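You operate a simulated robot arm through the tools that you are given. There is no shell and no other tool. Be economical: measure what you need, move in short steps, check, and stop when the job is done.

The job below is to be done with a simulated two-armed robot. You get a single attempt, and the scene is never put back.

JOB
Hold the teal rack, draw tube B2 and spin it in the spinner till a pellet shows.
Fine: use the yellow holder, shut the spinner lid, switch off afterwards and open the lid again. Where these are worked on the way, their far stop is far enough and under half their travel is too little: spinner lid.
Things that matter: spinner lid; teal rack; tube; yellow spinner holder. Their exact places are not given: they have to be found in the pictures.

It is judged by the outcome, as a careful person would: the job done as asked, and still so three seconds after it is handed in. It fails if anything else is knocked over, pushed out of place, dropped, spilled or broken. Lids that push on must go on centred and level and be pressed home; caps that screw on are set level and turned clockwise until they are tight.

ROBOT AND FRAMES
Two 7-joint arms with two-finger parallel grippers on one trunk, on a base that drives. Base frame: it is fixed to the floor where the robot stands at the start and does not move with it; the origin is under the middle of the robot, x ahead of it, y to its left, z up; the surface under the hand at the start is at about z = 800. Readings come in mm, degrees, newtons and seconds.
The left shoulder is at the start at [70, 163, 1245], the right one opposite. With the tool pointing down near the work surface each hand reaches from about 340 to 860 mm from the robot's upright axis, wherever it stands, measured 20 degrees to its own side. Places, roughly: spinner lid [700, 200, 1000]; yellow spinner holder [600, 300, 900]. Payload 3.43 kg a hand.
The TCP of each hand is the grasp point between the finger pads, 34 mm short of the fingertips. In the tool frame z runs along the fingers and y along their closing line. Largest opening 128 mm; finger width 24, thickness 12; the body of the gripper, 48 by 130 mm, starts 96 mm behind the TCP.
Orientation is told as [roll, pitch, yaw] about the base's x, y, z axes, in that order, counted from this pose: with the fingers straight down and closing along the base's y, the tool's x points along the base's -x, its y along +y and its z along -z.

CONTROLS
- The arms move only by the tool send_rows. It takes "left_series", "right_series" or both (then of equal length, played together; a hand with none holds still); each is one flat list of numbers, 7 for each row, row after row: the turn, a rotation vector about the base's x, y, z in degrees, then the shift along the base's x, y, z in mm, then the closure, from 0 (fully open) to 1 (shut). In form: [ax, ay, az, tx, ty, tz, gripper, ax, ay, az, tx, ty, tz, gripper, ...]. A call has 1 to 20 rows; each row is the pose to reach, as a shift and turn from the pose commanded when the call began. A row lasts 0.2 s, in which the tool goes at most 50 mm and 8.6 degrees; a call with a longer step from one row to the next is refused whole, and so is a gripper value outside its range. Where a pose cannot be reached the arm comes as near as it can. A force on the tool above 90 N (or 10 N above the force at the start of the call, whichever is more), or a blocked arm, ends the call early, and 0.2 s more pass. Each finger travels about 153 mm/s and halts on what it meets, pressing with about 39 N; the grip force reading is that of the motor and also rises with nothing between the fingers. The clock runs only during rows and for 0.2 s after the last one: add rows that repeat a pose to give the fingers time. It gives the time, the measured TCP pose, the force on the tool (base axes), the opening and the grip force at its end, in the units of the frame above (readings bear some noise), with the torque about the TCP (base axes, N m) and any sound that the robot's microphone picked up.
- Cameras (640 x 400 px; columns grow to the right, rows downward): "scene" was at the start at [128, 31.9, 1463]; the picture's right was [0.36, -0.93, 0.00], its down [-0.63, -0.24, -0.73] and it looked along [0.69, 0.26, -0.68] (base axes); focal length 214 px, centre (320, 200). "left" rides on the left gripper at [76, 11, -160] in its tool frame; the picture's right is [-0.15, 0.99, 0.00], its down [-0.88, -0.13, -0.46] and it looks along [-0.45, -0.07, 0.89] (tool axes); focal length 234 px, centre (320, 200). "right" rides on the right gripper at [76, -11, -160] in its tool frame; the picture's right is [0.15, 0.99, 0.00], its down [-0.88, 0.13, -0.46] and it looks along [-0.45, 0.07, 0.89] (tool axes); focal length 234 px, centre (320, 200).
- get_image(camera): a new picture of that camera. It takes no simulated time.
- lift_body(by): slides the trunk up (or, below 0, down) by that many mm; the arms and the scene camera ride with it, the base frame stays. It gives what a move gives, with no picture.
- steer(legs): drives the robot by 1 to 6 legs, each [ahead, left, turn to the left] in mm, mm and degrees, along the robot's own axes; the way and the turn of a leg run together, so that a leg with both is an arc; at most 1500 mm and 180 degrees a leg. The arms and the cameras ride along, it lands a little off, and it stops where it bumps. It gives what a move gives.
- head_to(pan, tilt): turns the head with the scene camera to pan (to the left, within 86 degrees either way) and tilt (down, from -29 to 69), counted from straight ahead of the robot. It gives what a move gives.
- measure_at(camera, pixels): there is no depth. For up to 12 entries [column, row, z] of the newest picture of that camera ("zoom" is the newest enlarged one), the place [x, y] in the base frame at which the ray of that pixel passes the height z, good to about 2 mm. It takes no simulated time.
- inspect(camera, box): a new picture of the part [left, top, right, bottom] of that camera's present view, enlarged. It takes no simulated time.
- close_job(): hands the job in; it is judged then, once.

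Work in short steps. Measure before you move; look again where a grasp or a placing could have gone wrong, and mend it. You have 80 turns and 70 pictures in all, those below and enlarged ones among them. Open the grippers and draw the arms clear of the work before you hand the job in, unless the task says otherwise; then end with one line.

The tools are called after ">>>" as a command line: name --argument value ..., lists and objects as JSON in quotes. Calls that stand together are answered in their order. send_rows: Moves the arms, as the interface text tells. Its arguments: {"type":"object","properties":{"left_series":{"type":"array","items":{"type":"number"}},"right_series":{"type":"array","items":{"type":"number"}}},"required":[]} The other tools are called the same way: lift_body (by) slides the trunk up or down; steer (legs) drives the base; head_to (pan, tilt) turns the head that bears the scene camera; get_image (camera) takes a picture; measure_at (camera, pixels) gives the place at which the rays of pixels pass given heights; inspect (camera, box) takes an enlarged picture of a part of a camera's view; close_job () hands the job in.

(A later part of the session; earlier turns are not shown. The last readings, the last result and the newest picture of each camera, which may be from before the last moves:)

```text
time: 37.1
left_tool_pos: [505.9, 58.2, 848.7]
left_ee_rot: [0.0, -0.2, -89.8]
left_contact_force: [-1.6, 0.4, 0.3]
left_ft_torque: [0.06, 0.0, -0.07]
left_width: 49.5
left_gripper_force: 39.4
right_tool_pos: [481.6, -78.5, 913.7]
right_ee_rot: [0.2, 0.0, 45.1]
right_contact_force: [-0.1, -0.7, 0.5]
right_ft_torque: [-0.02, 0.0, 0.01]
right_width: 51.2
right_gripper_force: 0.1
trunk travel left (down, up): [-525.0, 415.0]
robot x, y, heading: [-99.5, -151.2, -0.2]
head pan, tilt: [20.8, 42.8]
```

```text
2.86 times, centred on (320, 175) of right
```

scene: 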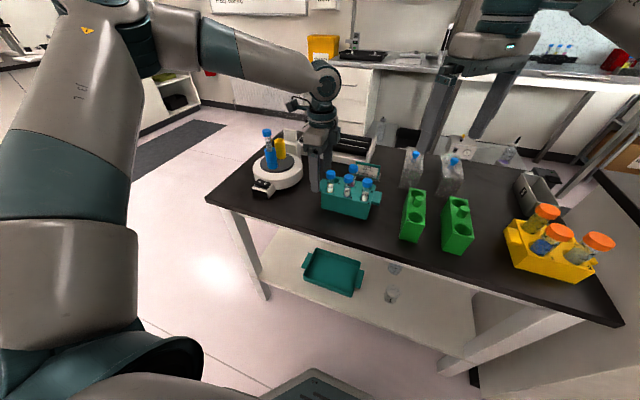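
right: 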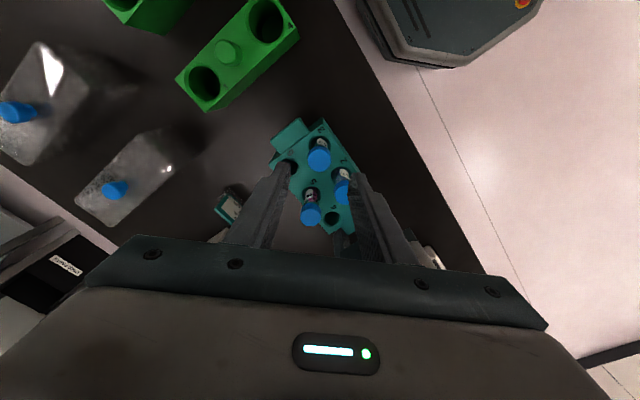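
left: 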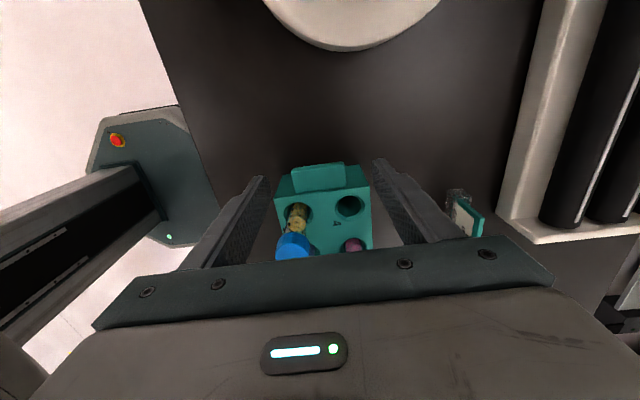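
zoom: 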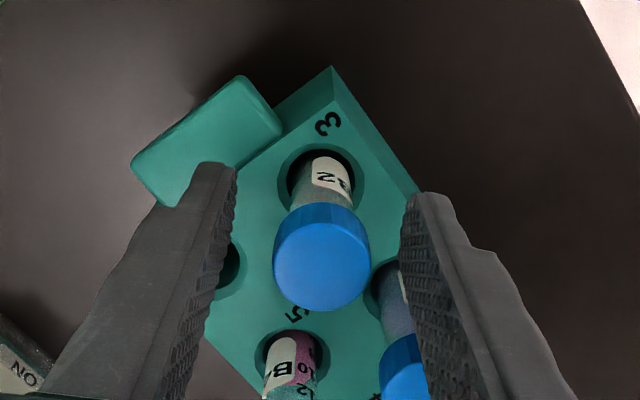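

B2's cap is centred between the fingers. I close on it.

>>> send_rows --right_series '[0, 0, 0, 0, 0, 0, 0.68, 0, 0, 0, 0, 0, 0, 0.75, 0, 0, 0, 0, 0, 0, 0.82, 0, 0, 0, 0, 0, 0, 0.9, 0, 0, 0, 0, 0, 0, 0.95, 0, 0, 0, 0, 0, 0, 0.95]'

>>> send_rows --right_series '[0, 0, 0, 0, 0, 10, 0.95, 0, 0, 0, 0, 0, 20, 0.95, 0, 0, 0, 0, 0, 30, 0.95, 0, 0, 0, 0, 0, 40, 0.95, 0, 0, 0, 0, 0, 55, 0.95, 0, 0, 0, 0, 0, 70, 0.95, 0, 0, 0, 0, 0, 85, 0.95, 0, 0, 0, 0, 0, 100, 0.95, 0, 0, 0, 0, 0, 120, 0.95, 0, 0, 0, 0, 0, 140, 0.95, 0, 0, 0, 0, 0, 150, 0.95]'

>>> get_image --camera "scene"

>>> get_image --camera "right"

```text
time: 38.5
left_tool_pos: [506.7, 57.0, 849.2]
left_ee_rot: [0.0, -0.2, -89.8]
left_contact_force: [-1.4, 0.0, 0.5]
left_ft_torque: [-0.02, -0.01, -0.08]
left_width: 49.4
left_gripper_force: 38.9
right_tool_pos: [481.4, -78.7, 913.1]
right_ee_rot: [0.0, 0.0, 45.0]
right_contact_force: [0.3, 0.2, -0.5]
right_ft_torque: [-0.09, -0.15, -0.04]
right_width: 22.9
right_gripper_force: 38.8
trunk travel left (down, up): [-525.0, 415.0]
robot x, y, heading: [-99.6, -151.4, 0.0]
head pan, tilt: [20.8, 42.8]
```

```text
time: 40.9
left_tool_pos: [506.8, 57.4, 849.2]
left_ee_rot: [-0.1, -0.3, -89.8]
left_contact_force: [-0.1, -0.4, 1.8]
left_ft_torque: [-0.05, -0.05, -0.04]
left_width: 49.2
left_gripper_force: 38.8
right_tool_pos: [481.3, -79.2, 1065.3]
right_ee_rot: [0.1, 0.0, 45.0]
right_contact_force: [0.5, 0.0, -0.7]
right_ft_torque: [0.01, 0.01, 0.05]
right_width: 23.5
right_gripper_force: 39.2
trunk travel left (down, up): [-525.0, 415.0]
robot x, y, heading: [-102.2, -151.1, -0.0]
head pan, tilt: [20.8, 42.8]
```

```text
39 pictures are left
```

scene: 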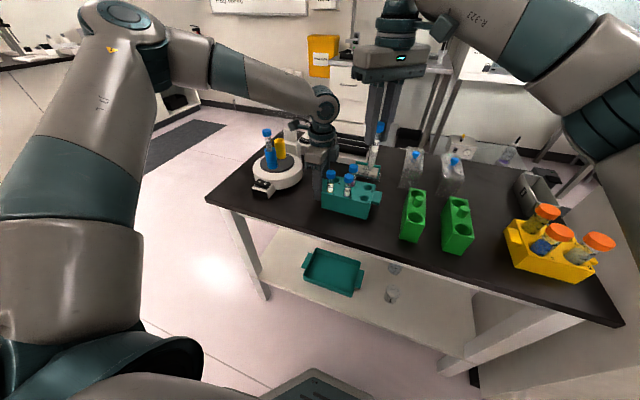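

```text
38 pictures are left
```

right: 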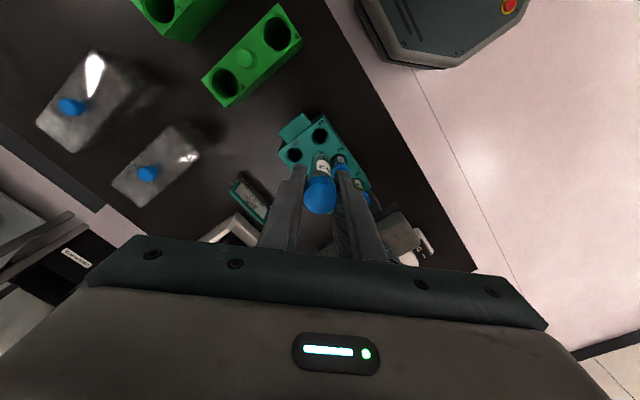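

B2 is out and the rack stayed put. I release the tab and lift the left hand straight up, while the right hand rises and shifts away.

>>> send_rows --left_series '[0, 0, 0, 0, 0, 0, 0.7, 0, 0, 0, 0, 0, 0, 0.55, 0, 0, 0, 0, 0, 0, 0.4, 0, 0, 0, 0, 0, 0, 0.3, 0, 0, 0, 0, 0, 20, 0.3, 0, 0, 0, 0, 0, 50, 0.3, 0, 0, 0, 0, 0, 90, 0.3, 0, 0, 0, 0, 0, 130, 0.3, 0, 0, 0, 0, 0, 170, 0.3, 0, 0, 0, 0, 0, 210, 0.3, 0, 0, 0, 0, 0, 250, 0.3, 0, 0, 0, 0, 40, 250, 0.3, 0, 0, 0, 0, 80, 250, 0.3, 0, 0, 0, -10, 120, 250, 0.3, 0, 0, 0, -20, 160, 250, 0.3, 0, 0, 0, -30, 200, 250, 0.3, 0, 0, 0, -40, 240, 250, 0.3, 0, 0, 0, -50, 280, 250, 0.3, 0, 0, 0, -60, 320, 250, 0.3, 0, 0, 0, -60, 350, 250, 0.3]' --right_series '[0, 0, 0, 0, -20, 10, 0.95, 0, 0, 0, 0, -40, 20, 0.95, 0, 0, 0, 0, -60, 40, 0.95, 0, 0, 0, 0, -60, 60, 0.95, 0, 0, 0, 0, -60, 85, 0.95, 0, 0, 0, 0, -60, 85, 0.95, 0, 0, 0, 0, -60, 85, 0.95, 0, 0, 0, 0, -60, 85, 0.95, 0, 0, 0, 0, -60, 85, 0.95, 0, 0, 0, 0, -60, 85, 0.95, 0, 0, 0, 0, -60, 85, 0.95, 0, 0, 0, 0, -60, 85, 0.95, 0, 0, 0, 0, -60, 85, 0.95, 0, 0, 0, 0, -60, 85, 0.95, 0, 0, 0, 0, -60, 85, 0.95, 0, 0, 0, 0, -60, 85, 0.95, 0, 0, 0, 0, -60, 85, 0.95, 0, 0, 0, 0, -60, 85, 0.95, 0, 0, 0, 0, -60, 85, 0.95, 0, 0, 0, 0, -60, 85, 0.95]'

>>> get_image --camera "scene"

```text
time: 45.1
left_tool_pos: [447.2, 409.2, 1098.4]
left_ee_rot: [0.0, -0.3, -89.9]
left_contact_force: [0.6, 0.8, 0.2]
left_ft_torque: [0.0, 0.02, -0.01]
left_width: 89.6
left_gripper_force: 0.1
right_tool_pos: [481.5, -137.9, 1150.1]
right_ee_rot: [0.1, 0.1, 45.0]
right_contact_force: [0.6, 0.2, 0.2]
right_ft_torque: [-0.02, 0.01, 0.02]
right_width: 23.3
right_gripper_force: 39.4
trunk travel left (down, up): [-525.0, 415.0]
robot x, y, heading: [-101.3, -147.0, 0.1]
head pan, tilt: [20.8, 42.8]
```

```text
37 pictures are left
```

scene: 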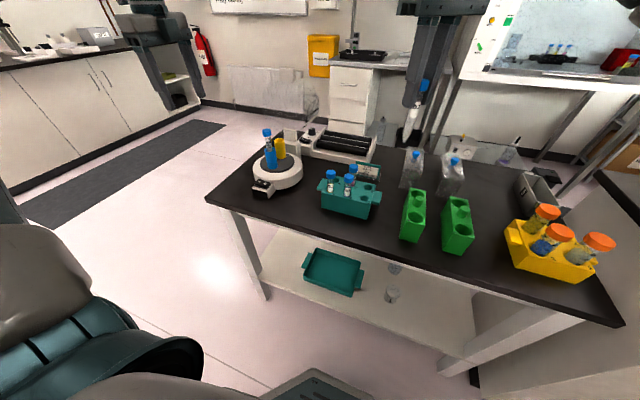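

The rack is undisturbed. I drive the robot 250 mm left so the right hand can reach the yellow holder.

>>> steer --legs '[[0, 250, 0]]'

>>> get_image --camera "scene"

>>> get_image --camera "right"

```text
time: 46.9
left_tool_pos: [445.2, 659.8, 1099.8]
left_ee_rot: [0.1, -0.1, -89.7]
left_contact_force: [-0.5, -0.5, -0.8]
left_ft_torque: [-0.01, 0.02, 0.01]
left_width: 89.4
left_gripper_force: 0.0
right_tool_pos: [480.8, 113.7, 1150.6]
right_ee_rot: [0.3, -0.1, 45.1]
right_contact_force: [0.1, 0.3, -0.7]
right_ft_torque: [-0.03, -0.01, -0.01]
right_width: 23.1
right_gripper_force: 38.9
trunk travel left (down, up): [-525.0, 415.0]
robot x, y, heading: [-105.2, 98.2, 0.2]
head pan, tilt: [20.8, 42.8]
```

```text
36 pictures are left
```

scene: 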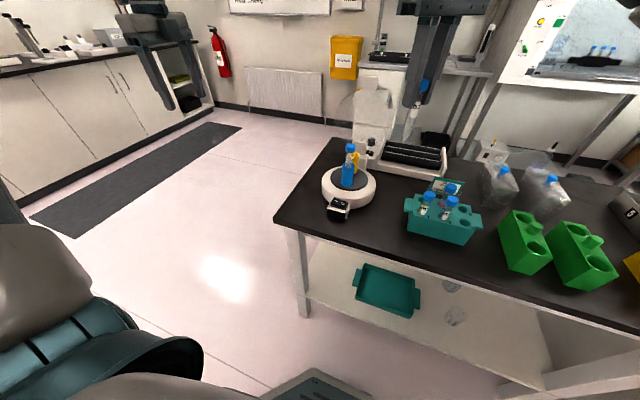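

```text
35 pictures are left
```

right: 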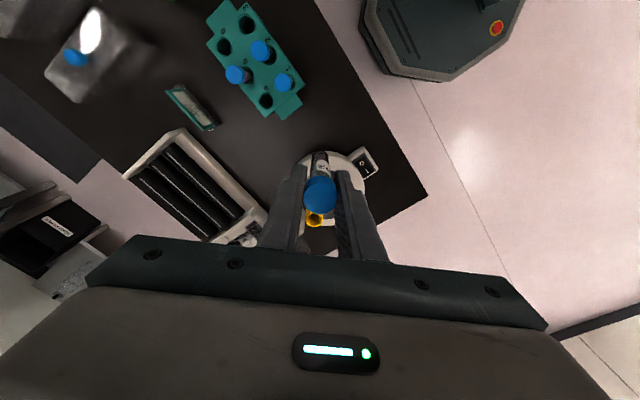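

I zoom on the spinner from both cameras to locate the yellow holder accurately.

>>> inspect --camera "scene" --box '[300, 110, 400, 225]'

>>> inspect --camera "right" --box '[260, 130, 390, 260]'

```text
3.48 times, centred on (350, 168) of scene
```

zoom: 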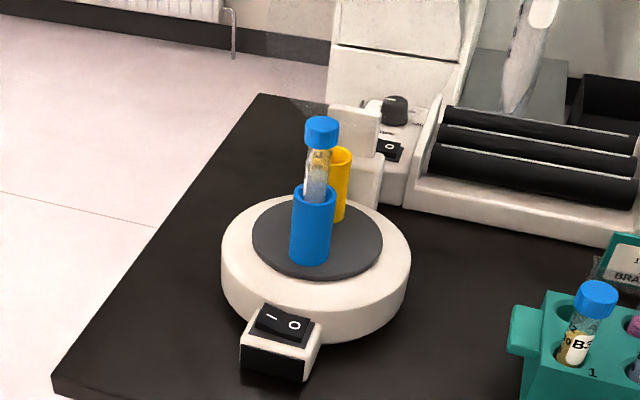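

```text
3.08 times, centred on (325, 195) of right
```

zoom: 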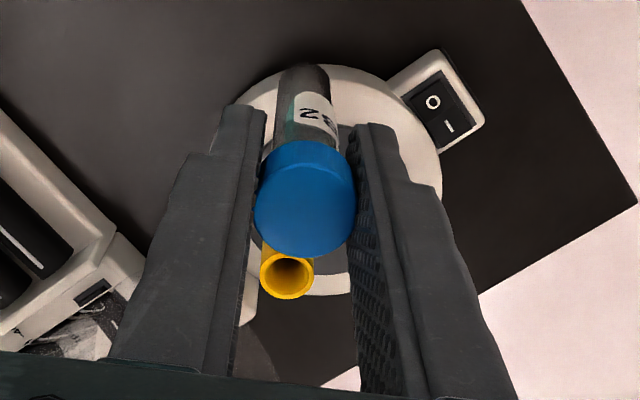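

The rotor has turned from its first place, with B5 still seated. I triangulate the yellow rim as it is now.

>>> measure_at --camera "scene" --pixels '[[356, 154.5, 900], [356, 154.5, 950], [348, 166.6, 900], [348, 166.6, 950], [350.6, 146, 950], [350.6, 146, 1000], [349, 181, 850], [349, 181, 900], [339.6, 204, 850], [366.4, 137, 950]]'

>>> measure_at --camera "right" --pixels '[[314.3, 219.7, 900], [314.3, 219.7, 950], [365.6, 166.7, 830], [365.6, 166.7, 860]]'

```text
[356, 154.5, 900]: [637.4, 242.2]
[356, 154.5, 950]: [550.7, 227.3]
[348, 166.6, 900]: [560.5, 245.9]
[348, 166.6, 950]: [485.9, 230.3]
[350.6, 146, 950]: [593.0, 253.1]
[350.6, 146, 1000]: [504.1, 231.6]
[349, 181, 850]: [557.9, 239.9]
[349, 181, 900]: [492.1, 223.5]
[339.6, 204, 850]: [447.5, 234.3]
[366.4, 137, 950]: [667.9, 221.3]
```

```text
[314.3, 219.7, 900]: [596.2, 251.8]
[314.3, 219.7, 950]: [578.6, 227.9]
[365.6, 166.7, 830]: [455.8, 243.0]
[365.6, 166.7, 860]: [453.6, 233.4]
```

The yellow rim is at about (586,235,930), the rotor centre about (551,236), and B5's top about z 993. I move the right hand above it with yaw 0, keeping the gripper body clear of the open lid.

>>> send_rows --right_series '[0, 0, -8, 15, 20, 0, 0.95, 0, 0, -16, 32, 40, 0, 0.95, 0, 0, -24, 50, 60, 0, 0.95, 0, 0, -32, 68, 80, 0, 0.95, 0, 0, -40, 85, 100, 0, 0.95, 0, 0, -45, 105, 121, 0, 0.95, 0, 0, -45, 105, 121, 0, 0.95]'

>>> get_image --camera "right"

>>> get_image --camera "scene"

```text
time: 48.5
left_tool_pos: [443.5, 661.0, 1098.6]
left_ee_rot: [0.2, -0.3, -89.7]
left_contact_force: [-0.1, 1.1, 0.2]
left_ft_torque: [-0.07, -0.06, 0.0]
left_width: 89.8
left_gripper_force: 0.0
right_tool_pos: [555.1, 217.6, 1152.2]
right_ee_rot: [0.0, -0.1, 0.1]
right_contact_force: [0.4, 1.2, 0.3]
right_ft_torque: [-0.05, -0.07, -0.01]
right_width: 23.5
right_gripper_force: 39.2
right hand out of reach, approached as far as the arm can: row 5, 6, 7
trunk travel left (down, up): [-525.0, 415.0]
robot x, y, heading: [-101.0, 98.9, 0.3]
head pan, tilt: [20.8, 42.8]
```

```text
32 pictures are left
```

right: 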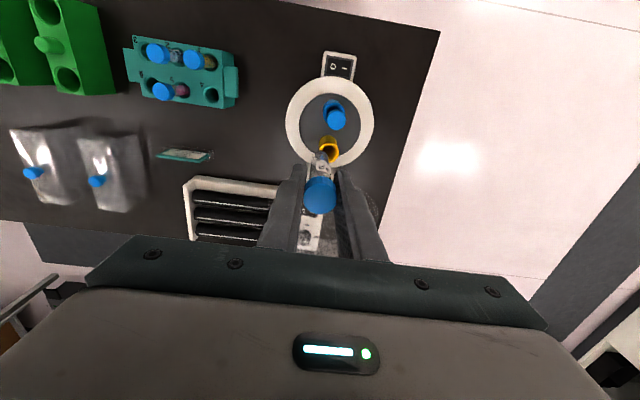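

```text
31 pictures are left
```

scene: 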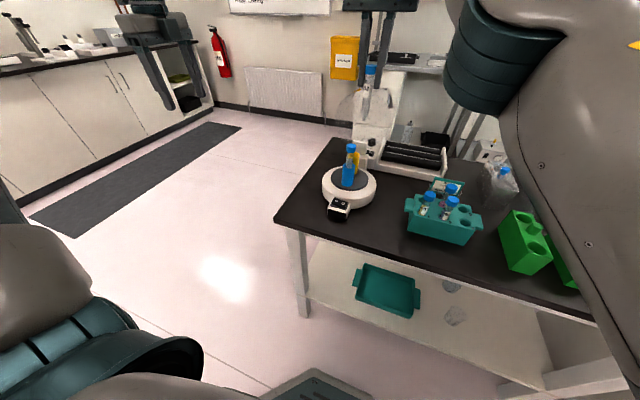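

The right arm is at its inward limit, so I drive 130 mm further left and then move onto the holder axis.

>>> steer --legs '[[0, 130, 0]]'

>>> send_rows --right_series '[0, 0, 0, 5, -30, 0, 0.95, 0, 0, 0, 10, -60, 0, 0.95, 0, 0, 0, 20, -90, 0, 0.95, 0, 0, 0, 31, -112, 0, 0.95, 0, 0, 0, 31, -112, -40, 0.95, 0, 0, 0, 31, -112, -40, 0.95]'

>>> inspect --camera "right" --box '[255, 80, 405, 260]'

>>> inspect --camera "scene" --box '[270, 80, 430, 240]'

```text
time: 49.8
left_tool_pos: [443.9, 789.0, 1101.2]
left_ee_rot: [-0.1, -0.2, -89.7]
left_contact_force: [-1.3, 0.1, -0.3]
left_ft_torque: [0.0, 0.0, -0.01]
left_width: 89.6
left_gripper_force: 0.1
right_tool_pos: [555.8, 347.1, 1151.1]
right_ee_rot: [0.1, 0.0, 0.2]
right_contact_force: [0.4, 0.5, 0.3]
right_ft_torque: [-0.02, -0.04, -0.01]
right_width: 23.7
right_gripper_force: 39.4
trunk travel left (down, up): [-525.0, 415.0]
robot x, y, heading: [-105.0, 231.1, 0.4]
head pan, tilt: [20.8, 42.8]
```

```text
time: 51.2
left_tool_pos: [442.8, 790.2, 1100.9]
left_ee_rot: [0.2, -0.2, -89.7]
left_contact_force: [-0.3, -0.3, -0.6]
left_ft_torque: [-0.01, -0.01, 0.0]
left_width: 89.7
left_gripper_force: 0.1
right_tool_pos: [587.7, 236.3, 1111.4]
right_ee_rot: [0.1, -0.1, 0.2]
right_contact_force: [0.1, -1.3, 0.6]
right_ft_torque: [-0.04, 0.01, -0.03]
right_width: 23.3
right_gripper_force: 39.0
trunk travel left (down, up): [-525.0, 415.0]
robot x, y, heading: [-102.2, 226.3, 0.2]
head pan, tilt: [20.8, 42.8]
```

```text
2.22 times, centred on (330, 170) of right
```

zoom: 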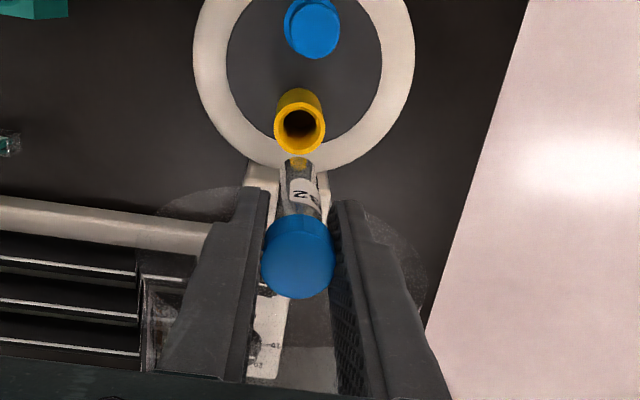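

```text
2.50 times, centred on (350, 160) of scene
```

zoom: 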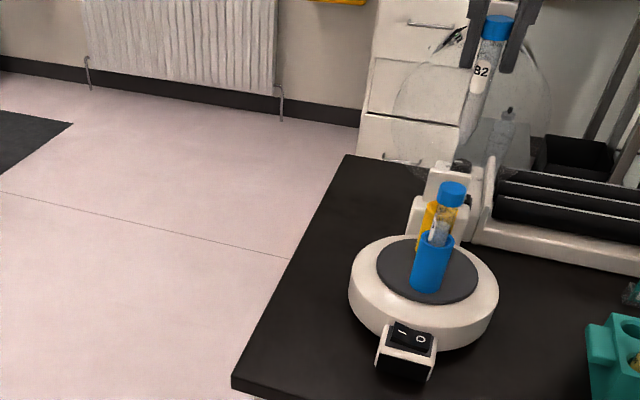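

I measure the yellow rim and the hanging tube's lower end from the right camera, and both from the scene.

>>> measure_at --camera "right" --pixels '[[321, 138.5, 930], [321, 138.5, 920], [321, 152, 1000], [321, 152, 1020], [320, 197, 1123], [326.5, 91, 993]]'

>>> measure_at --camera "zoom" --pixels '[[432, 203, 930], [471, 125, 1000], [471, 125, 1020], [497, 22, 1123], [437, 236, 930], [453, 187, 993]]'

>>> inspect --camera "scene" --box '[360, 80, 420, 200]'

```text
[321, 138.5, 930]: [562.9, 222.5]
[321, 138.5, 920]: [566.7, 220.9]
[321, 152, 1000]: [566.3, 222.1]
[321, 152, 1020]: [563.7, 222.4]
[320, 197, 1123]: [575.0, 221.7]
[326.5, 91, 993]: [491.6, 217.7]
```

```text
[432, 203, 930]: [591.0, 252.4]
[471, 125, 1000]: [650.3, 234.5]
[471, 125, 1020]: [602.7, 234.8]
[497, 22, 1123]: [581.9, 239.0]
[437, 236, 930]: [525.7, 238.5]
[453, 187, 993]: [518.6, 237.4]
```

```text
3.33 times, centred on (390, 140) of scene
```

zoom: 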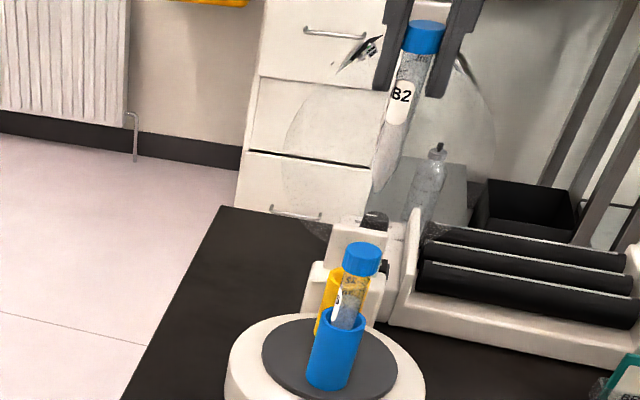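

The plain "right" rays belong to the older picture, so I retake a right zoom and measure through it.

>>> inspect --camera "right" --box '[265, 80, 385, 205]'

>>> measure_at --camera "zoom" --pixels '[[294, 146, 930], [294, 146, 940], [292, 187, 1000], [292, 187, 1010], [290, 330, 1123], [310, -10, 993]]'

```text
3.20 times, centred on (325, 142) of right
```

zoom: 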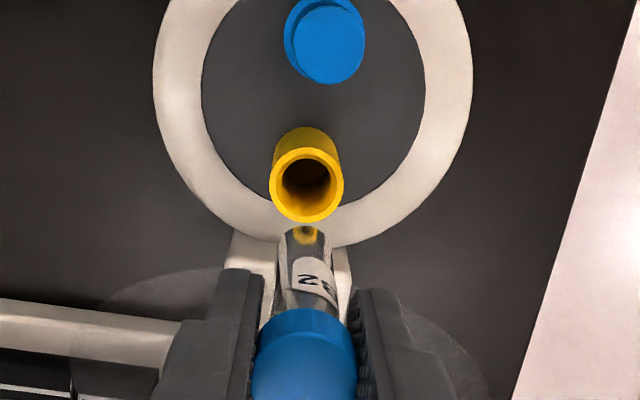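

```text
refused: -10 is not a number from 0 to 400
```

Measuring the correct pixels: rim centre (307,184), tube bottom (307,232), B5's cap (328,40).

>>> measure_at --camera "zoom" --pixels '[[307, 184, 925], [307, 184, 930], [307, 184, 935], [307, 234, 1000], [307, 234, 1010], [305, 368, 1123], [328, 40, 993], [270, 184, 930], [344, 184, 930], [315, 60, 850]]'

```text
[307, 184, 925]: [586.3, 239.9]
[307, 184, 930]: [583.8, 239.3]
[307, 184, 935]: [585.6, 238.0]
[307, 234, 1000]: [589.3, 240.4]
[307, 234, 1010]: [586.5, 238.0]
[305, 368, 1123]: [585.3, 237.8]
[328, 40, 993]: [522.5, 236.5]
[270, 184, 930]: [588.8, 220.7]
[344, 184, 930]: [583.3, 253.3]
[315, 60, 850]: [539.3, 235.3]
```

The tube is within about 2 mm of the holder's axis. I descend to just above the rim and check.

>>> send_rows --right_series '[0, 0, 0, -0.5, 1, -20, 0.95, 0, 0, 0, -0.5, 1, -40, 0.95, 0, 0, 0, -0.5, 1, -52, 0.95, 0, 0, 0, -0.5, 1, -60, 0.95, 0, 0, 0, -0.5, 1, -60, 0.95]'

>>> inspect --camera "right" --box '[265, 80, 385, 205]'

>>> inspect --camera "scene" --box '[350, 100, 420, 200]'

```text
time: 52.4
left_tool_pos: [444.0, 789.1, 1101.1]
left_ee_rot: [0.0, -0.1, -89.6]
left_contact_force: [0.2, 0.2, 0.3]
left_ft_torque: [0.01, 0.0, -0.02]
left_width: 89.8
left_gripper_force: 0.0
right_tool_pos: [587.4, 236.9, 1052.2]
right_ee_rot: [0.2, 0.0, 0.2]
right_contact_force: [0.4, 0.0, -0.5]
right_ft_torque: [0.03, 0.03, 0.01]
right_width: 23.2
right_gripper_force: 39.1
trunk travel left (down, up): [-525.0, 415.0]
robot x, y, heading: [-102.8, 231.6, 0.4]
head pan, tilt: [20.8, 42.8]
```

```text
3.20 times, centred on (325, 142) of right
```

zoom: 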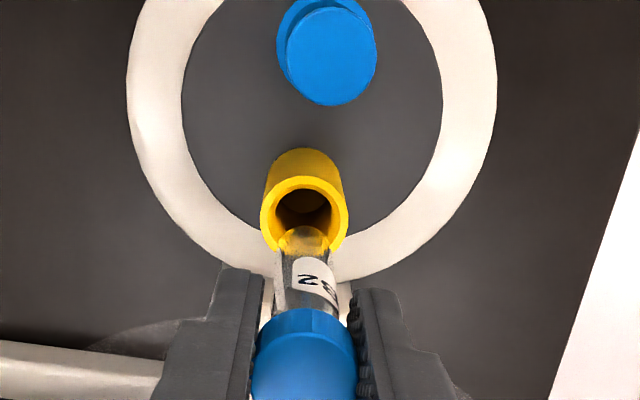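

```text
4.00 times, centred on (385, 150) of scene
```

zoom: 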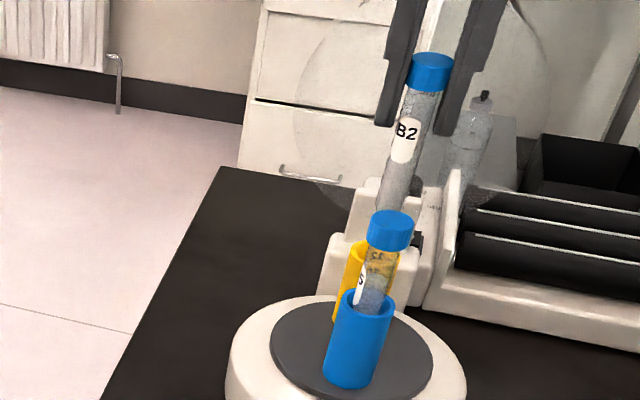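

Lateral alignment looks good; I check the rim against TCP once more through this view, retaking the right zoom.

>>> inspect --camera "right" --box '[290, 130, 360, 200]'

>>> measure_at --camera "zoom" --pixels '[[285, 200, 930], [285, 265, 942], [285, 265, 950]]'

```text
5.71 times, centred on (325, 165) of right
```

zoom: 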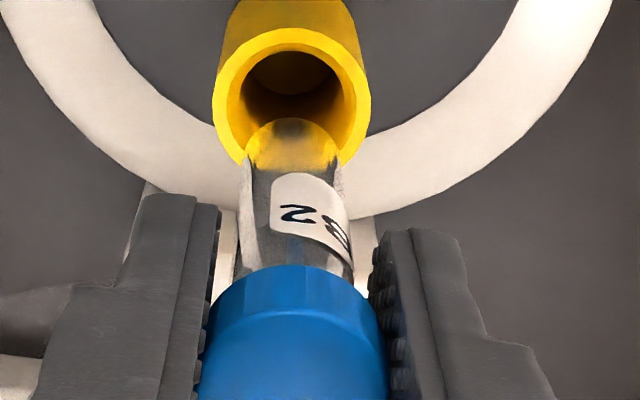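

```text
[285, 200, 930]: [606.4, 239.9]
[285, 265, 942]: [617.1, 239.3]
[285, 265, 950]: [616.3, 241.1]
```

Rim centre is (291,102); tube end cross-section about (292,148).

>>> measure_at --camera "zoom" --pixels '[[291, 102, 928], [291, 102, 932], [292, 150, 945], [292, 150, 955], [292, 300, 1064]]'

```text
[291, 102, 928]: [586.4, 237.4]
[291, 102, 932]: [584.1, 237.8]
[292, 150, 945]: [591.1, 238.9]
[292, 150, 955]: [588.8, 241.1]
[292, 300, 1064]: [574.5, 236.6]
```

The rim is at (585.5,237.6), so I shift x by −1.5 and descend 22 mm in small steps, watching the force.

>>> send_rows --right_series '[0, 0, 0, -1.5, 0.5, 0, 0.95, 0, 0, 0, -1.5, 0.5, -6, 0.95, 0, 0, 0, -1.5, 0.5, -12, 0.95, 0, 0, 0, -1.5, 0.5, -17, 0.95, 0, 0, 0, -1.5, 0.5, -22, 0.95, 0, 0, 0, -1.5, 0.5, -22, 0.95]'

>>> inspect --camera "right" --box '[290, 130, 360, 200]'

```text
time: 53.8
left_tool_pos: [444.8, 791.1, 1099.3]
left_ee_rot: [0.0, -0.1, -89.7]
left_contact_force: [1.2, 0.6, -0.1]
left_ft_torque: [0.01, 0.02, -0.01]
left_width: 89.4
left_gripper_force: 0.0
right_tool_pos: [586.0, 238.4, 1028.8]
right_ee_rot: [0.2, 0.0, 0.2]
right_contact_force: [0.3, 0.2, 0.1]
right_ft_torque: [-0.03, 0.02, -0.05]
right_width: 23.5
right_gripper_force: 38.5
trunk travel left (down, up): [-525.0, 415.0]
robot x, y, heading: [-104.9, 231.4, 0.5]
head pan, tilt: [20.8, 42.8]
```

```text
5.71 times, centred on (325, 165) of right
```

zoom: 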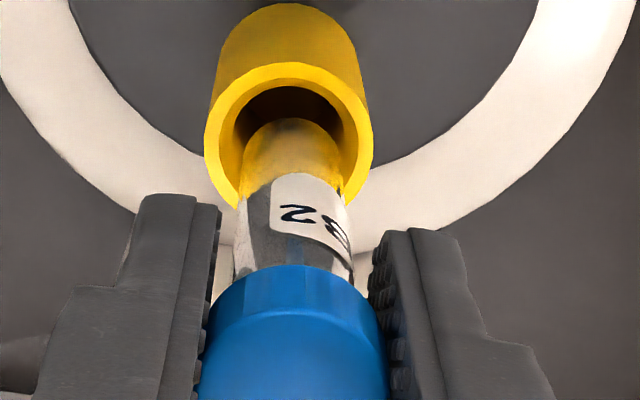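

No contact force; the tube end is now within the rim outline. I continue down another 25 mm.

>>> send_rows --right_series '[0, 0, 0, 0, 0, -5, 0.95, 0, 0, 0, 0, 0, -10, 0.95, 0, 0, 0, 0, 0, -15, 0.95, 0, 0, 0, 0, 0, -20, 0.95, 0, 0, 0, 0, 0, -25, 0.95, 0, 0, 0, 0, 0, -25, 0.95]'

>>> inspect --camera "right" --box '[290, 130, 360, 200]'

```text
time: 55.2
left_tool_pos: [443.7, 788.9, 1100.9]
left_ee_rot: [0.0, -0.3, -89.8]
left_contact_force: [0.4, 0.4, 0.0]
left_ft_torque: [-0.02, 0.01, 0.02]
left_width: 89.6
left_gripper_force: 0.0
right_tool_pos: [583.4, 237.9, 1005.1]
right_ee_rot: [0.2, 0.0, 0.3]
right_contact_force: [0.2, -0.3, -0.3]
right_ft_torque: [-0.01, 0.02, 0.02]
right_width: 23.6
right_gripper_force: 38.9
trunk travel left (down, up): [-525.0, 415.0]
robot x, y, heading: [-102.4, 229.6, 0.3]
head pan, tilt: [20.8, 42.8]
```

```text
5.71 times, centred on (325, 165) of right
```

zoom: 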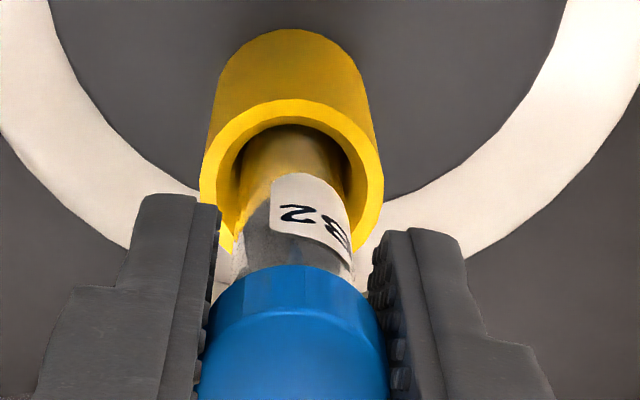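

It is inserted inside the holder with no force. I continue 24 mm to the expected seat.

>>> send_rows --right_series '[0, 0, 0, 1, 0, -5, 0.95, 0, 0, 0, 1, 0, -10, 0.95, 0, 0, 0, 1, 0, -15, 0.95, 0, 0, 0, 1, 0, -20, 0.95, 0, 0, 0, 1, 0, -24, 0.95, 0, 0, 0, 1, 0, -24, 0.95]'

>>> inspect --camera "scene" --box '[350, 100, 420, 200]'

```text
time: 56.6
left_tool_pos: [443.8, 790.0, 1100.8]
left_ee_rot: [0.0, -0.2, -89.7]
left_contact_force: [0.1, -0.1, 0.2]
left_ft_torque: [0.01, 0.0, -0.01]
left_width: 89.7
left_gripper_force: 0.1
right_tool_pos: [587.7, 237.2, 981.5]
right_ee_rot: [0.2, 0.0, 0.3]
right_contact_force: [-1.0, 0.9, 0.7]
right_ft_torque: [-0.04, 0.03, 0.0]
right_width: 23.4
right_gripper_force: 39.7
trunk travel left (down, up): [-525.0, 415.0]
robot x, y, heading: [-102.1, 229.6, -0.0]
head pan, tilt: [20.8, 42.8]
```

```text
4.00 times, centred on (385, 150) of scene
```

zoom: 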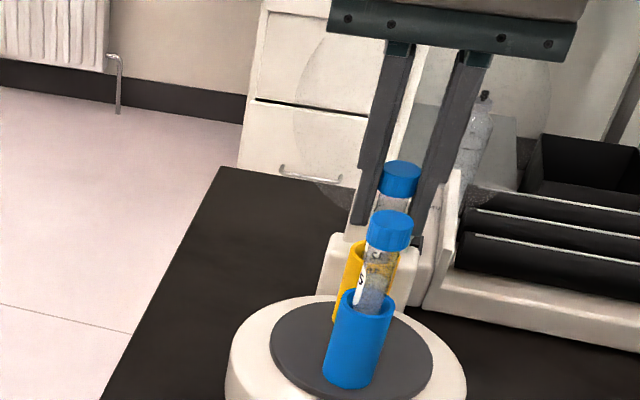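

It is not seated yet, so I lower up to 10 mm more in 2 mm steps.

>>> send_rows --right_series '[0, 0, 0, 0, 0, -2, 0.95, 0, 0, 0, 0, 0, -4, 0.95, 0, 0, 0, 0, 0, -6, 0.95, 0, 0, 0, 0, 0, -8, 0.95, 0, 0, 0, 0, 0, -10, 0.95, 0, 0, 0, 0, 0, -10, 0.95]'

>>> inspect --camera "right" --box '[265, 100, 385, 225]'

```text
time: 58.0
left_tool_pos: [441.7, 789.5, 1102.9]
left_ee_rot: [0.3, -0.2, -89.8]
left_contact_force: [-0.4, -0.5, -0.1]
left_ft_torque: [-0.04, 0.01, 0.02]
left_width: 89.6
left_gripper_force: 0.0
right_tool_pos: [583.1, 237.0, 975.1]
right_ee_rot: [0.1, -0.4, 0.2]
right_contact_force: [3.0, -0.1, 37.6]
right_ft_torque: [-0.02, 0.02, 0.01]
right_width: 23.4
right_gripper_force: 38.6
trunk travel left (down, up): [-525.0, 415.0]
robot x, y, heading: [-100.2, 228.2, 0.5]
head pan, tilt: [20.8, 42.8]
```

```text
3.20 times, centred on (325, 162) of right
```

zoom: 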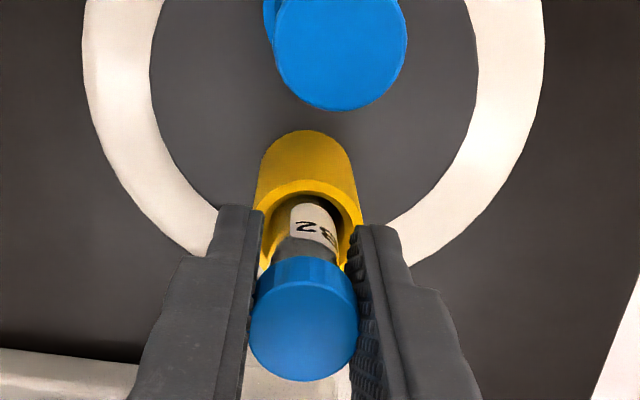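

It seated with 37 N. I relieve the push, open, and withdraw upward.

>>> send_rows --right_series '[0, 0, 0, 1, 0, 3, 0.95, 0, 0, 0, 1, 0, 3, 0.85, 0, 0, 0, 1, 0, 3, 0.75, 0, 0, 0, 1, 0, 3, 0.65, 0, 0, 0, 1, 0, 3, 0.6, 0, 0, 0, 1, 0, 20, 0.6, 0, 0, 0, 1, 0, 50, 0.6, 0, 0, 0, 1, 0, 90, 0.6, 0, 0, 0, 1, 0, 130, 0.6, 0, 0, 0, -20, 0, 170, 0.6, 0, 0, 0, -50, -20, 180, 0.6, 0, 0, 0, -90, -40, 180, 0.6, 0, 0, 0, -130, -60, 180, 0.6, 0, 0, 0, -170, -80, 180, 0.6]'

>>> get_image --camera "scene"

>>> inspect --camera "scene" --box '[330, 60, 450, 220]'

```text
time: 61.0
left_tool_pos: [444.2, 788.5, 1101.8]
left_ee_rot: [0.2, -0.1, -89.7]
left_contact_force: [0.0, -0.7, 0.3]
left_ft_torque: [0.01, -0.03, 0.03]
left_width: 89.8
left_gripper_force: 0.1
right_tool_pos: [415.6, 155.2, 1153.9]
right_ee_rot: [0.2, -0.1, 0.1]
right_contact_force: [-0.3, -0.5, 0.1]
right_ft_torque: [0.02, 0.0, -0.02]
right_width: 51.0
right_gripper_force: 0.1
trunk travel left (down, up): [-525.0, 415.0]
robot x, y, heading: [-100.8, 228.6, 0.3]
head pan, tilt: [20.8, 42.8]
```

```text
19 pictures are left
```

scene: 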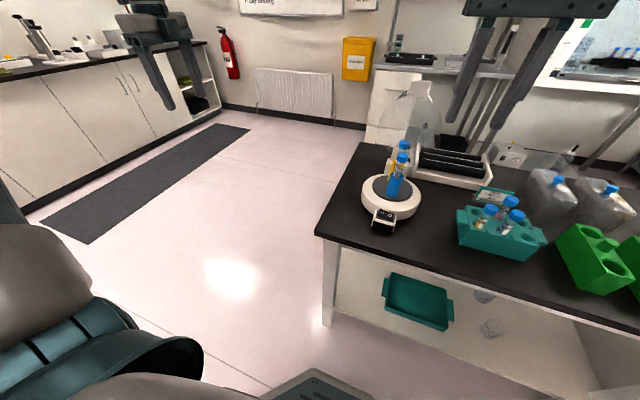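

```text
2.50 times, centred on (390, 140) of scene
```

zoom: 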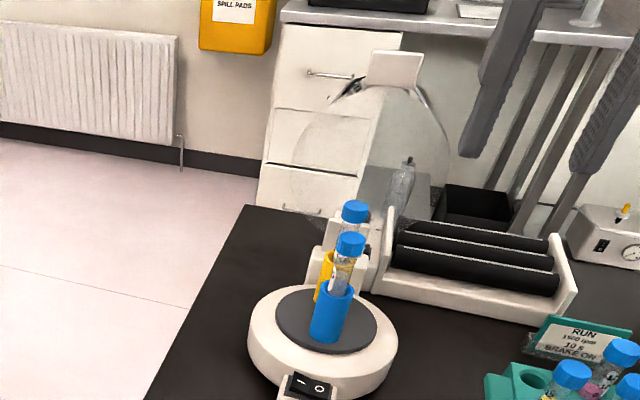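

Both tubes sit at the same height in the spinner. The lid tab is at zoom (397,68). I measure its corners, the hinge block and the switch.

>>> measure_at --camera "zoom" --pixels '[[397, 68, 1100], [397, 52, 1120], [391, 90, 1080], [372, 50, 1120], [423, 55, 1120], [350, 258, 900], [322, 322, 860], [306, 384, 845], [250, 320, 860], [398, 335, 860], [348, 210, 993]]'

>>> steer --legs '[[80, 0, 0]]'

>>> lift_body --by 150

>>> get_image --camera "right"

```text
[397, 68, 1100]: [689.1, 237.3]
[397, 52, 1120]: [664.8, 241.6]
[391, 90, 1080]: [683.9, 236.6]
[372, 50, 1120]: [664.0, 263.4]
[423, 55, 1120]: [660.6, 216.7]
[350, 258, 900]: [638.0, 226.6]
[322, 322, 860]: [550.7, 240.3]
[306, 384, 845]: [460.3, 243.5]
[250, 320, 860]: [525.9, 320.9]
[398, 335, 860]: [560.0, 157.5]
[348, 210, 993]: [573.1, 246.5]
```

```text
time: 62.1
left_tool_pos: [526.5, 790.9, 1099.2]
left_ee_rot: [0.1, -0.2, -89.6]
left_contact_force: [0.5, 0.3, -0.4]
left_ft_torque: [0.0, 0.05, 0.02]
left_width: 89.5
left_gripper_force: 0.1
right_tool_pos: [499.8, 157.5, 1152.0]
right_ee_rot: [0.1, 0.1, 0.1]
right_contact_force: [-0.1, 0.5, -0.5]
right_ft_torque: [0.03, 0.03, -0.01]
right_width: 51.3
right_gripper_force: 0.2
trunk travel left (down, up): [-525.0, 415.0]
robot x, y, heading: [-20.1, 230.2, 0.2]
head pan, tilt: [20.8, 42.8]
```

```text
time: 63.8
left_tool_pos: [525.3, 789.8, 1249.1]
left_ee_rot: [0.0, -0.3, -89.5]
left_contact_force: [-0.5, 0.4, 0.6]
left_ft_torque: [-0.01, 0.0, -0.03]
left_width: 89.9
left_gripper_force: 0.0
right_tool_pos: [499.2, 157.5, 1302.1]
right_ee_rot: [0.3, 0.0, 0.2]
right_contact_force: [-0.6, 0.4, 0.6]
right_ft_torque: [0.03, 0.0, -0.01]
right_width: 51.3
right_gripper_force: 0.1
trunk travel left (down, up): [-675.0, 265.0]
robot x, y, heading: [-20.2, 234.0, 0.4]
head pan, tilt: [20.8, 42.8]
```

```text
17 pictures are left
```

right: 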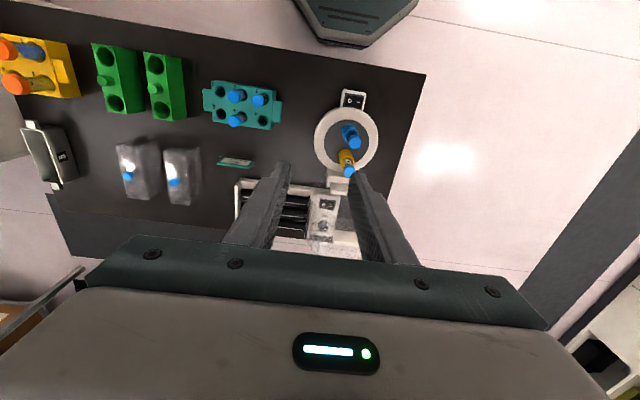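

The lid tab centre is about (683,240), y 217–263, top z≈1125. I bring the closed right hand above and behind it, at (735,240,1230).

>>> send_rows --right_series '[0, 0, 0, 35, 15, 0, 0.8, 0, 0, 0, 75, 30, 0, 1, 0, 0, 0, 115, 45, 0, 1, 0, 0, 0, 155, 60, 0, 1, 0, 0, 0, 195, 75, 0, 1, 0, 0, 0, 236, 83, -20, 1, 0, 0, 0, 236, 83, -60, 1, 0, 0, 0, 236, 83, -72, 1, 0, 0, 0, 236, 83, -72, 1]'

>>> get_image --camera "right"

```text
time: 65.8
left_tool_pos: [526.1, 789.1, 1251.3]
left_ee_rot: [-0.1, -0.1, -89.6]
left_contact_force: [0.6, 0.0, 0.8]
left_ft_torque: [0.04, 0.0, 0.01]
left_width: 89.4
left_gripper_force: 0.1
right_tool_pos: [723.7, 240.8, 1230.8]
right_ee_rot: [0.3, 0.1, 0.3]
right_contact_force: [0.6, 0.2, 0.1]
right_ft_torque: [0.0, 0.01, 0.02]
right_width: 0.0
right_gripper_force: 33.3
right hand out of reach, approached as far as the arm can: row 6, 7, 8, 9
trunk travel left (down, up): [-675.0, 265.0]
robot x, y, heading: [-22.8, 228.8, 0.3]
head pan, tilt: [20.8, 42.8]
```

```text
16 pictures are left
```

right: 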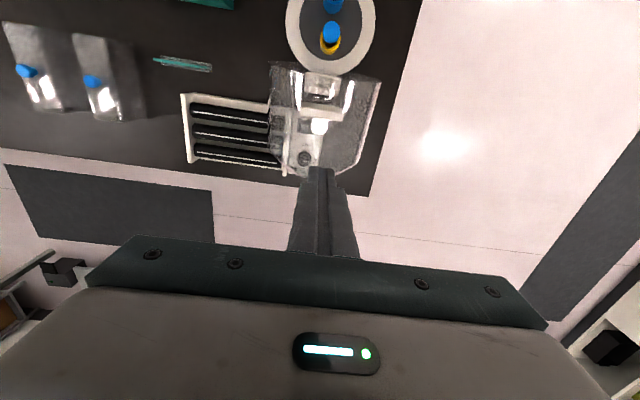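

The lid is visible in front of the fist; I enlarge it.

>>> inspect --camera "right" --box '[255, 50, 395, 195]'

>>> measure_at --camera "zoom" --pixels '[[320, 110, 1120], [320, 110, 1100], [320, 320, 1050], [320, 320, 1000]]'

```text
2.76 times, centred on (325, 122) of right
```

zoom: 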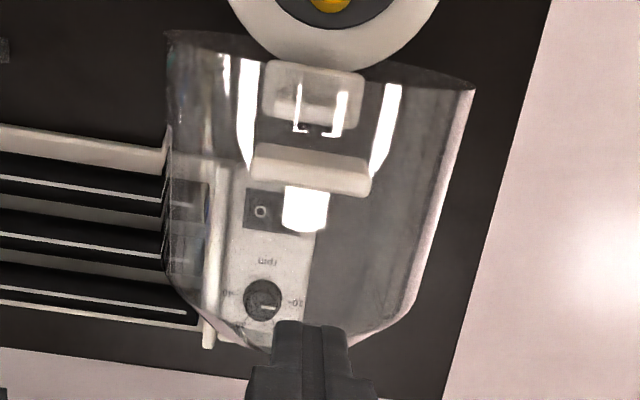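

```text
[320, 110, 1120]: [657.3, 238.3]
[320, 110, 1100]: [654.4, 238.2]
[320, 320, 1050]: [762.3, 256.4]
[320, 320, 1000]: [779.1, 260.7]
```

The lid is a cup on its side: tab on its top wall at x≈683, rim at x≈650, hinge near (655,236,885). I lower the fist behind the tab to a tip height of about 1100.

>>> send_rows --right_series '[0, 0, 0, -2, 0, -30, 1, 0, 0, 0, -4, 0, -60, 1, 0, 0, 0, -4, 0, -80, 1, 0, 0, 0, -4, 0, -95, 1, 0, 0, 0, -4, 0, -95, 1]'

>>> inspect --camera "right" --box '[255, 50, 395, 195]'

```text
time: 67.0
left_tool_pos: [523.8, 791.7, 1250.0]
left_ee_rot: [0.0, -0.2, -89.7]
left_contact_force: [-0.3, 0.0, -0.3]
left_ft_torque: [-0.01, -0.01, 0.02]
left_width: 89.4
left_gripper_force: 0.0
right_tool_pos: [724.4, 248.7, 1139.1]
right_ee_rot: [-1.0, 2.5, 0.9]
right_contact_force: [-0.2, 0.8, 0.4]
right_ft_torque: [-0.04, -0.06, -0.01]
right_width: 0.2
right_gripper_force: 33.0
right hand out of reach, approached as far as the arm can: row 1, 2, 3, 4
trunk travel left (down, up): [-675.0, 265.0]
robot x, y, heading: [-23.3, 229.0, 0.2]
head pan, tilt: [20.8, 42.8]
```

```text
2.76 times, centred on (325, 122) of right
```

zoom: 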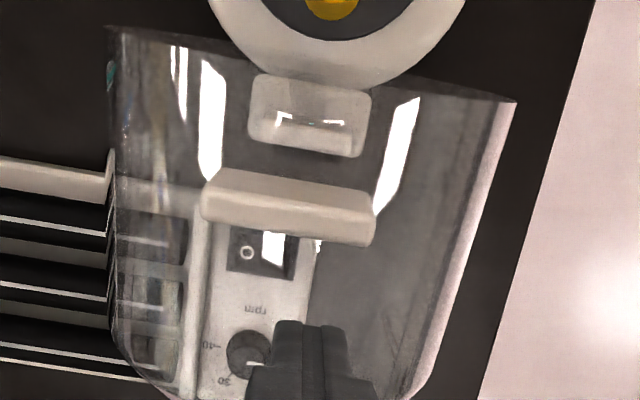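

The fist is behind the tab (tab at zoom (290,210)). I push it forward along the hinge arc to about 30° and check how it follows.

>>> send_rows --right_series '[0, -1, 0, -9, -4, -3, 1, 0.5, -2, -0.5, -19, -8, -3, 1, 1, -2.5, -0.9, -29, -8, -2, 1, 1, -2.5, -0.9, -38.7, -8, -1, 1, 1, -2.5, -0.9, -58, -8, 0, 1, 1, -2.5, -0.9, -77.6, -8, -1, 1, 1, -2.5, -0.9, -97, -8, -3, 1, 1, -2.5, -0.9, -116, -8, -7, 1, 1, -2.5, -0.9, -134, -8, -13, 1, 1, -2.5, -0.9, -134, -8, -13, 1]'

>>> get_image --camera "scene"

```text
time: 69.2
left_tool_pos: [525.9, 791.8, 1250.9]
left_ee_rot: [0.0, 0.0, -89.6]
left_contact_force: [-0.5, 0.0, -0.3]
left_ft_torque: [0.02, -0.01, 0.02]
left_width: 89.6
left_gripper_force: 0.0
right_tool_pos: [585.8, 233.4, 1123.7]
right_ee_rot: [1.2, -2.4, -0.8]
right_contact_force: [0.0, -0.5, -0.1]
right_ft_torque: [-0.02, 0.03, 0.04]
right_width: 0.3
right_gripper_force: 33.4
trunk travel left (down, up): [-675.0, 265.0]
robot x, y, heading: [-19.7, 229.9, 0.4]
head pan, tilt: [20.8, 42.8]
```

```text
13 pictures are left
```

scene: 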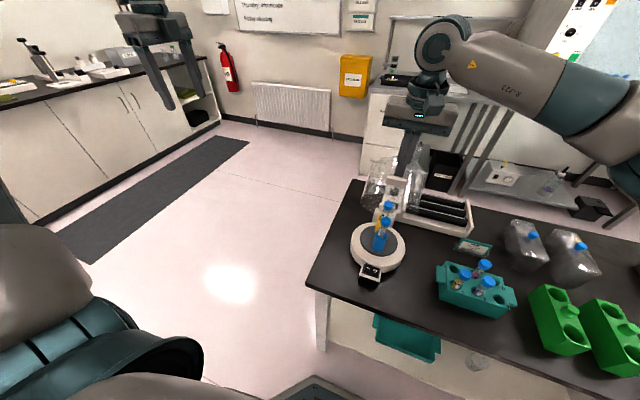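

I enlarge to see whether the lid has followed.

>>> inspect --camera "scene" --box '[335, 110, 455, 295]'

```text
2.16 times, centred on (395, 202) of scene
```

zoom: 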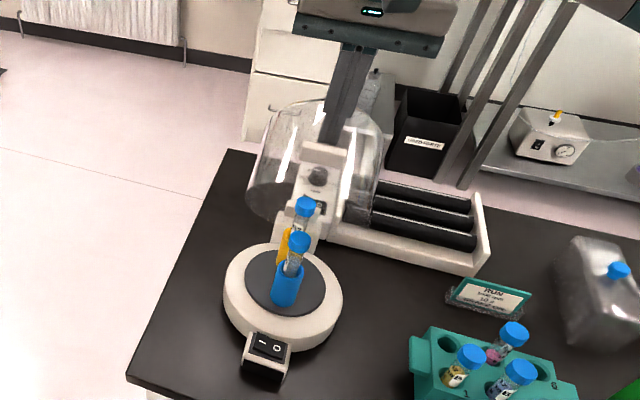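

I measure the tab in this view, to see whether it moved or the finger passed over it.

>>> measure_at --camera "zoom" --pixels '[[325, 152, 1100], [325, 152, 1080], [325, 152, 1060], [325, 152, 1040], [325, 142, 1080], [322, 163, 1060], [303, 152, 1080], [348, 154, 1080], [338, 140, 1088]]'

```text
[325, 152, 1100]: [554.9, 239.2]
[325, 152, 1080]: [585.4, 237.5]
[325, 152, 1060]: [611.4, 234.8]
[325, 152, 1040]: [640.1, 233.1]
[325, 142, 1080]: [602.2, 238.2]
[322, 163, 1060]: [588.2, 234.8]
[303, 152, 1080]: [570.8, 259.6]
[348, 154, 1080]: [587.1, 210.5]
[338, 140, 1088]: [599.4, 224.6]
```

The tab has followed to about (590,238,1075), roughly 30°. I push on along the arc to about 75°.

>>> send_rows --right_series '[0, 0, 0, -14, 2, -6, 1, 0, 0, 0, -31, 4, -15, 1, 0, 0, 0, -48, 4, -25, 1, 0, 0, 0, -63, 4, -37, 1, 0, 0, 0, -77, 4, -51, 1, 0, 0, 0, -90, 4, -65, 1, 0, 0, 0, -102, 4, -81, 1, 0, 0, 0, -113, 4, -97, 1, 0, 0, 0, -122, 4, -114, 1, 0, 0, 0, -122, 4, -114, 1]'

>>> inspect --camera "scene" --box '[335, 110, 455, 295]'

```text
time: 71.4
left_tool_pos: [525.3, 791.4, 1250.4]
left_ee_rot: [0.0, -0.3, -89.5]
left_contact_force: [0.2, -0.1, -0.2]
left_ft_torque: [-0.01, 0.01, -0.02]
left_width: 89.6
left_gripper_force: 0.0
right_tool_pos: [463.3, 238.5, 1010.7]
right_ee_rot: [1.2, -2.6, -0.7]
right_contact_force: [-0.2, 0.2, 0.7]
right_ft_torque: [0.02, 0.04, -0.03]
right_width: 0.0
right_gripper_force: 32.9
trunk travel left (down, up): [-675.0, 265.0]
robot x, y, heading: [-24.2, 229.0, 0.2]
head pan, tilt: [20.8, 42.8]
```

```text
2.16 times, centred on (395, 202) of scene
```

zoom: 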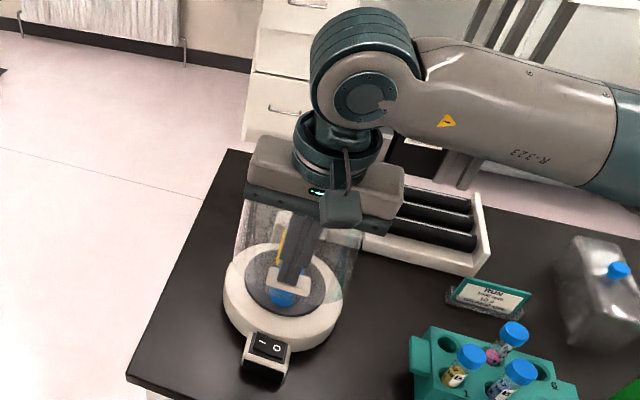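

The lid follows (tab at zoom (290,285)). I continue down toward the closed stop.

>>> send_rows --right_series '[0, 0, 0, -4, 0, -9, 1, 0, 0, 0, -7, 0, -18, 1, 0, 0, 0, -10, 0, -27, 1, 0, 0, 0, -13, 0, -37, 1, 0, 0, 0, -15, 0, -46, 1, 0, 0, 0, -16, 0, -56, 1, 0, 0, 0, -18, 0, -63, 1, 0, 0, 0, -18, 0, -63, 1]'

>>> inspect --camera "scene" --box '[325, 180, 425, 295]'

```text
time: 73.2
left_tool_pos: [525.4, 790.4, 1250.8]
left_ee_rot: [0.0, -0.1, -89.6]
left_contact_force: [-0.1, -0.5, -0.8]
left_ft_torque: [0.01, -0.02, 0.01]
left_width: 89.6
left_gripper_force: 0.1
right_tool_pos: [444.4, 238.0, 947.3]
right_ee_rot: [1.2, -2.6, -0.7]
right_contact_force: [-0.2, -0.3, 0.4]
right_ft_torque: [-0.01, -0.01, 0.04]
right_width: 0.0
right_gripper_force: 33.1
trunk travel left (down, up): [-675.0, 265.0]
robot x, y, heading: [-19.4, 231.7, 0.1]
head pan, tilt: [20.8, 42.8]
```

```text
3.48 times, centred on (375, 238) of scene
```

zoom: 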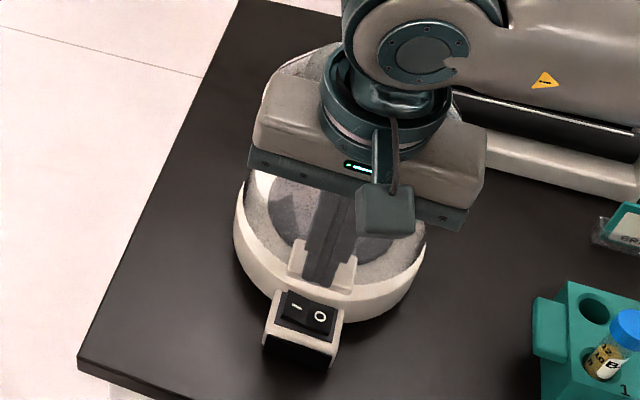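

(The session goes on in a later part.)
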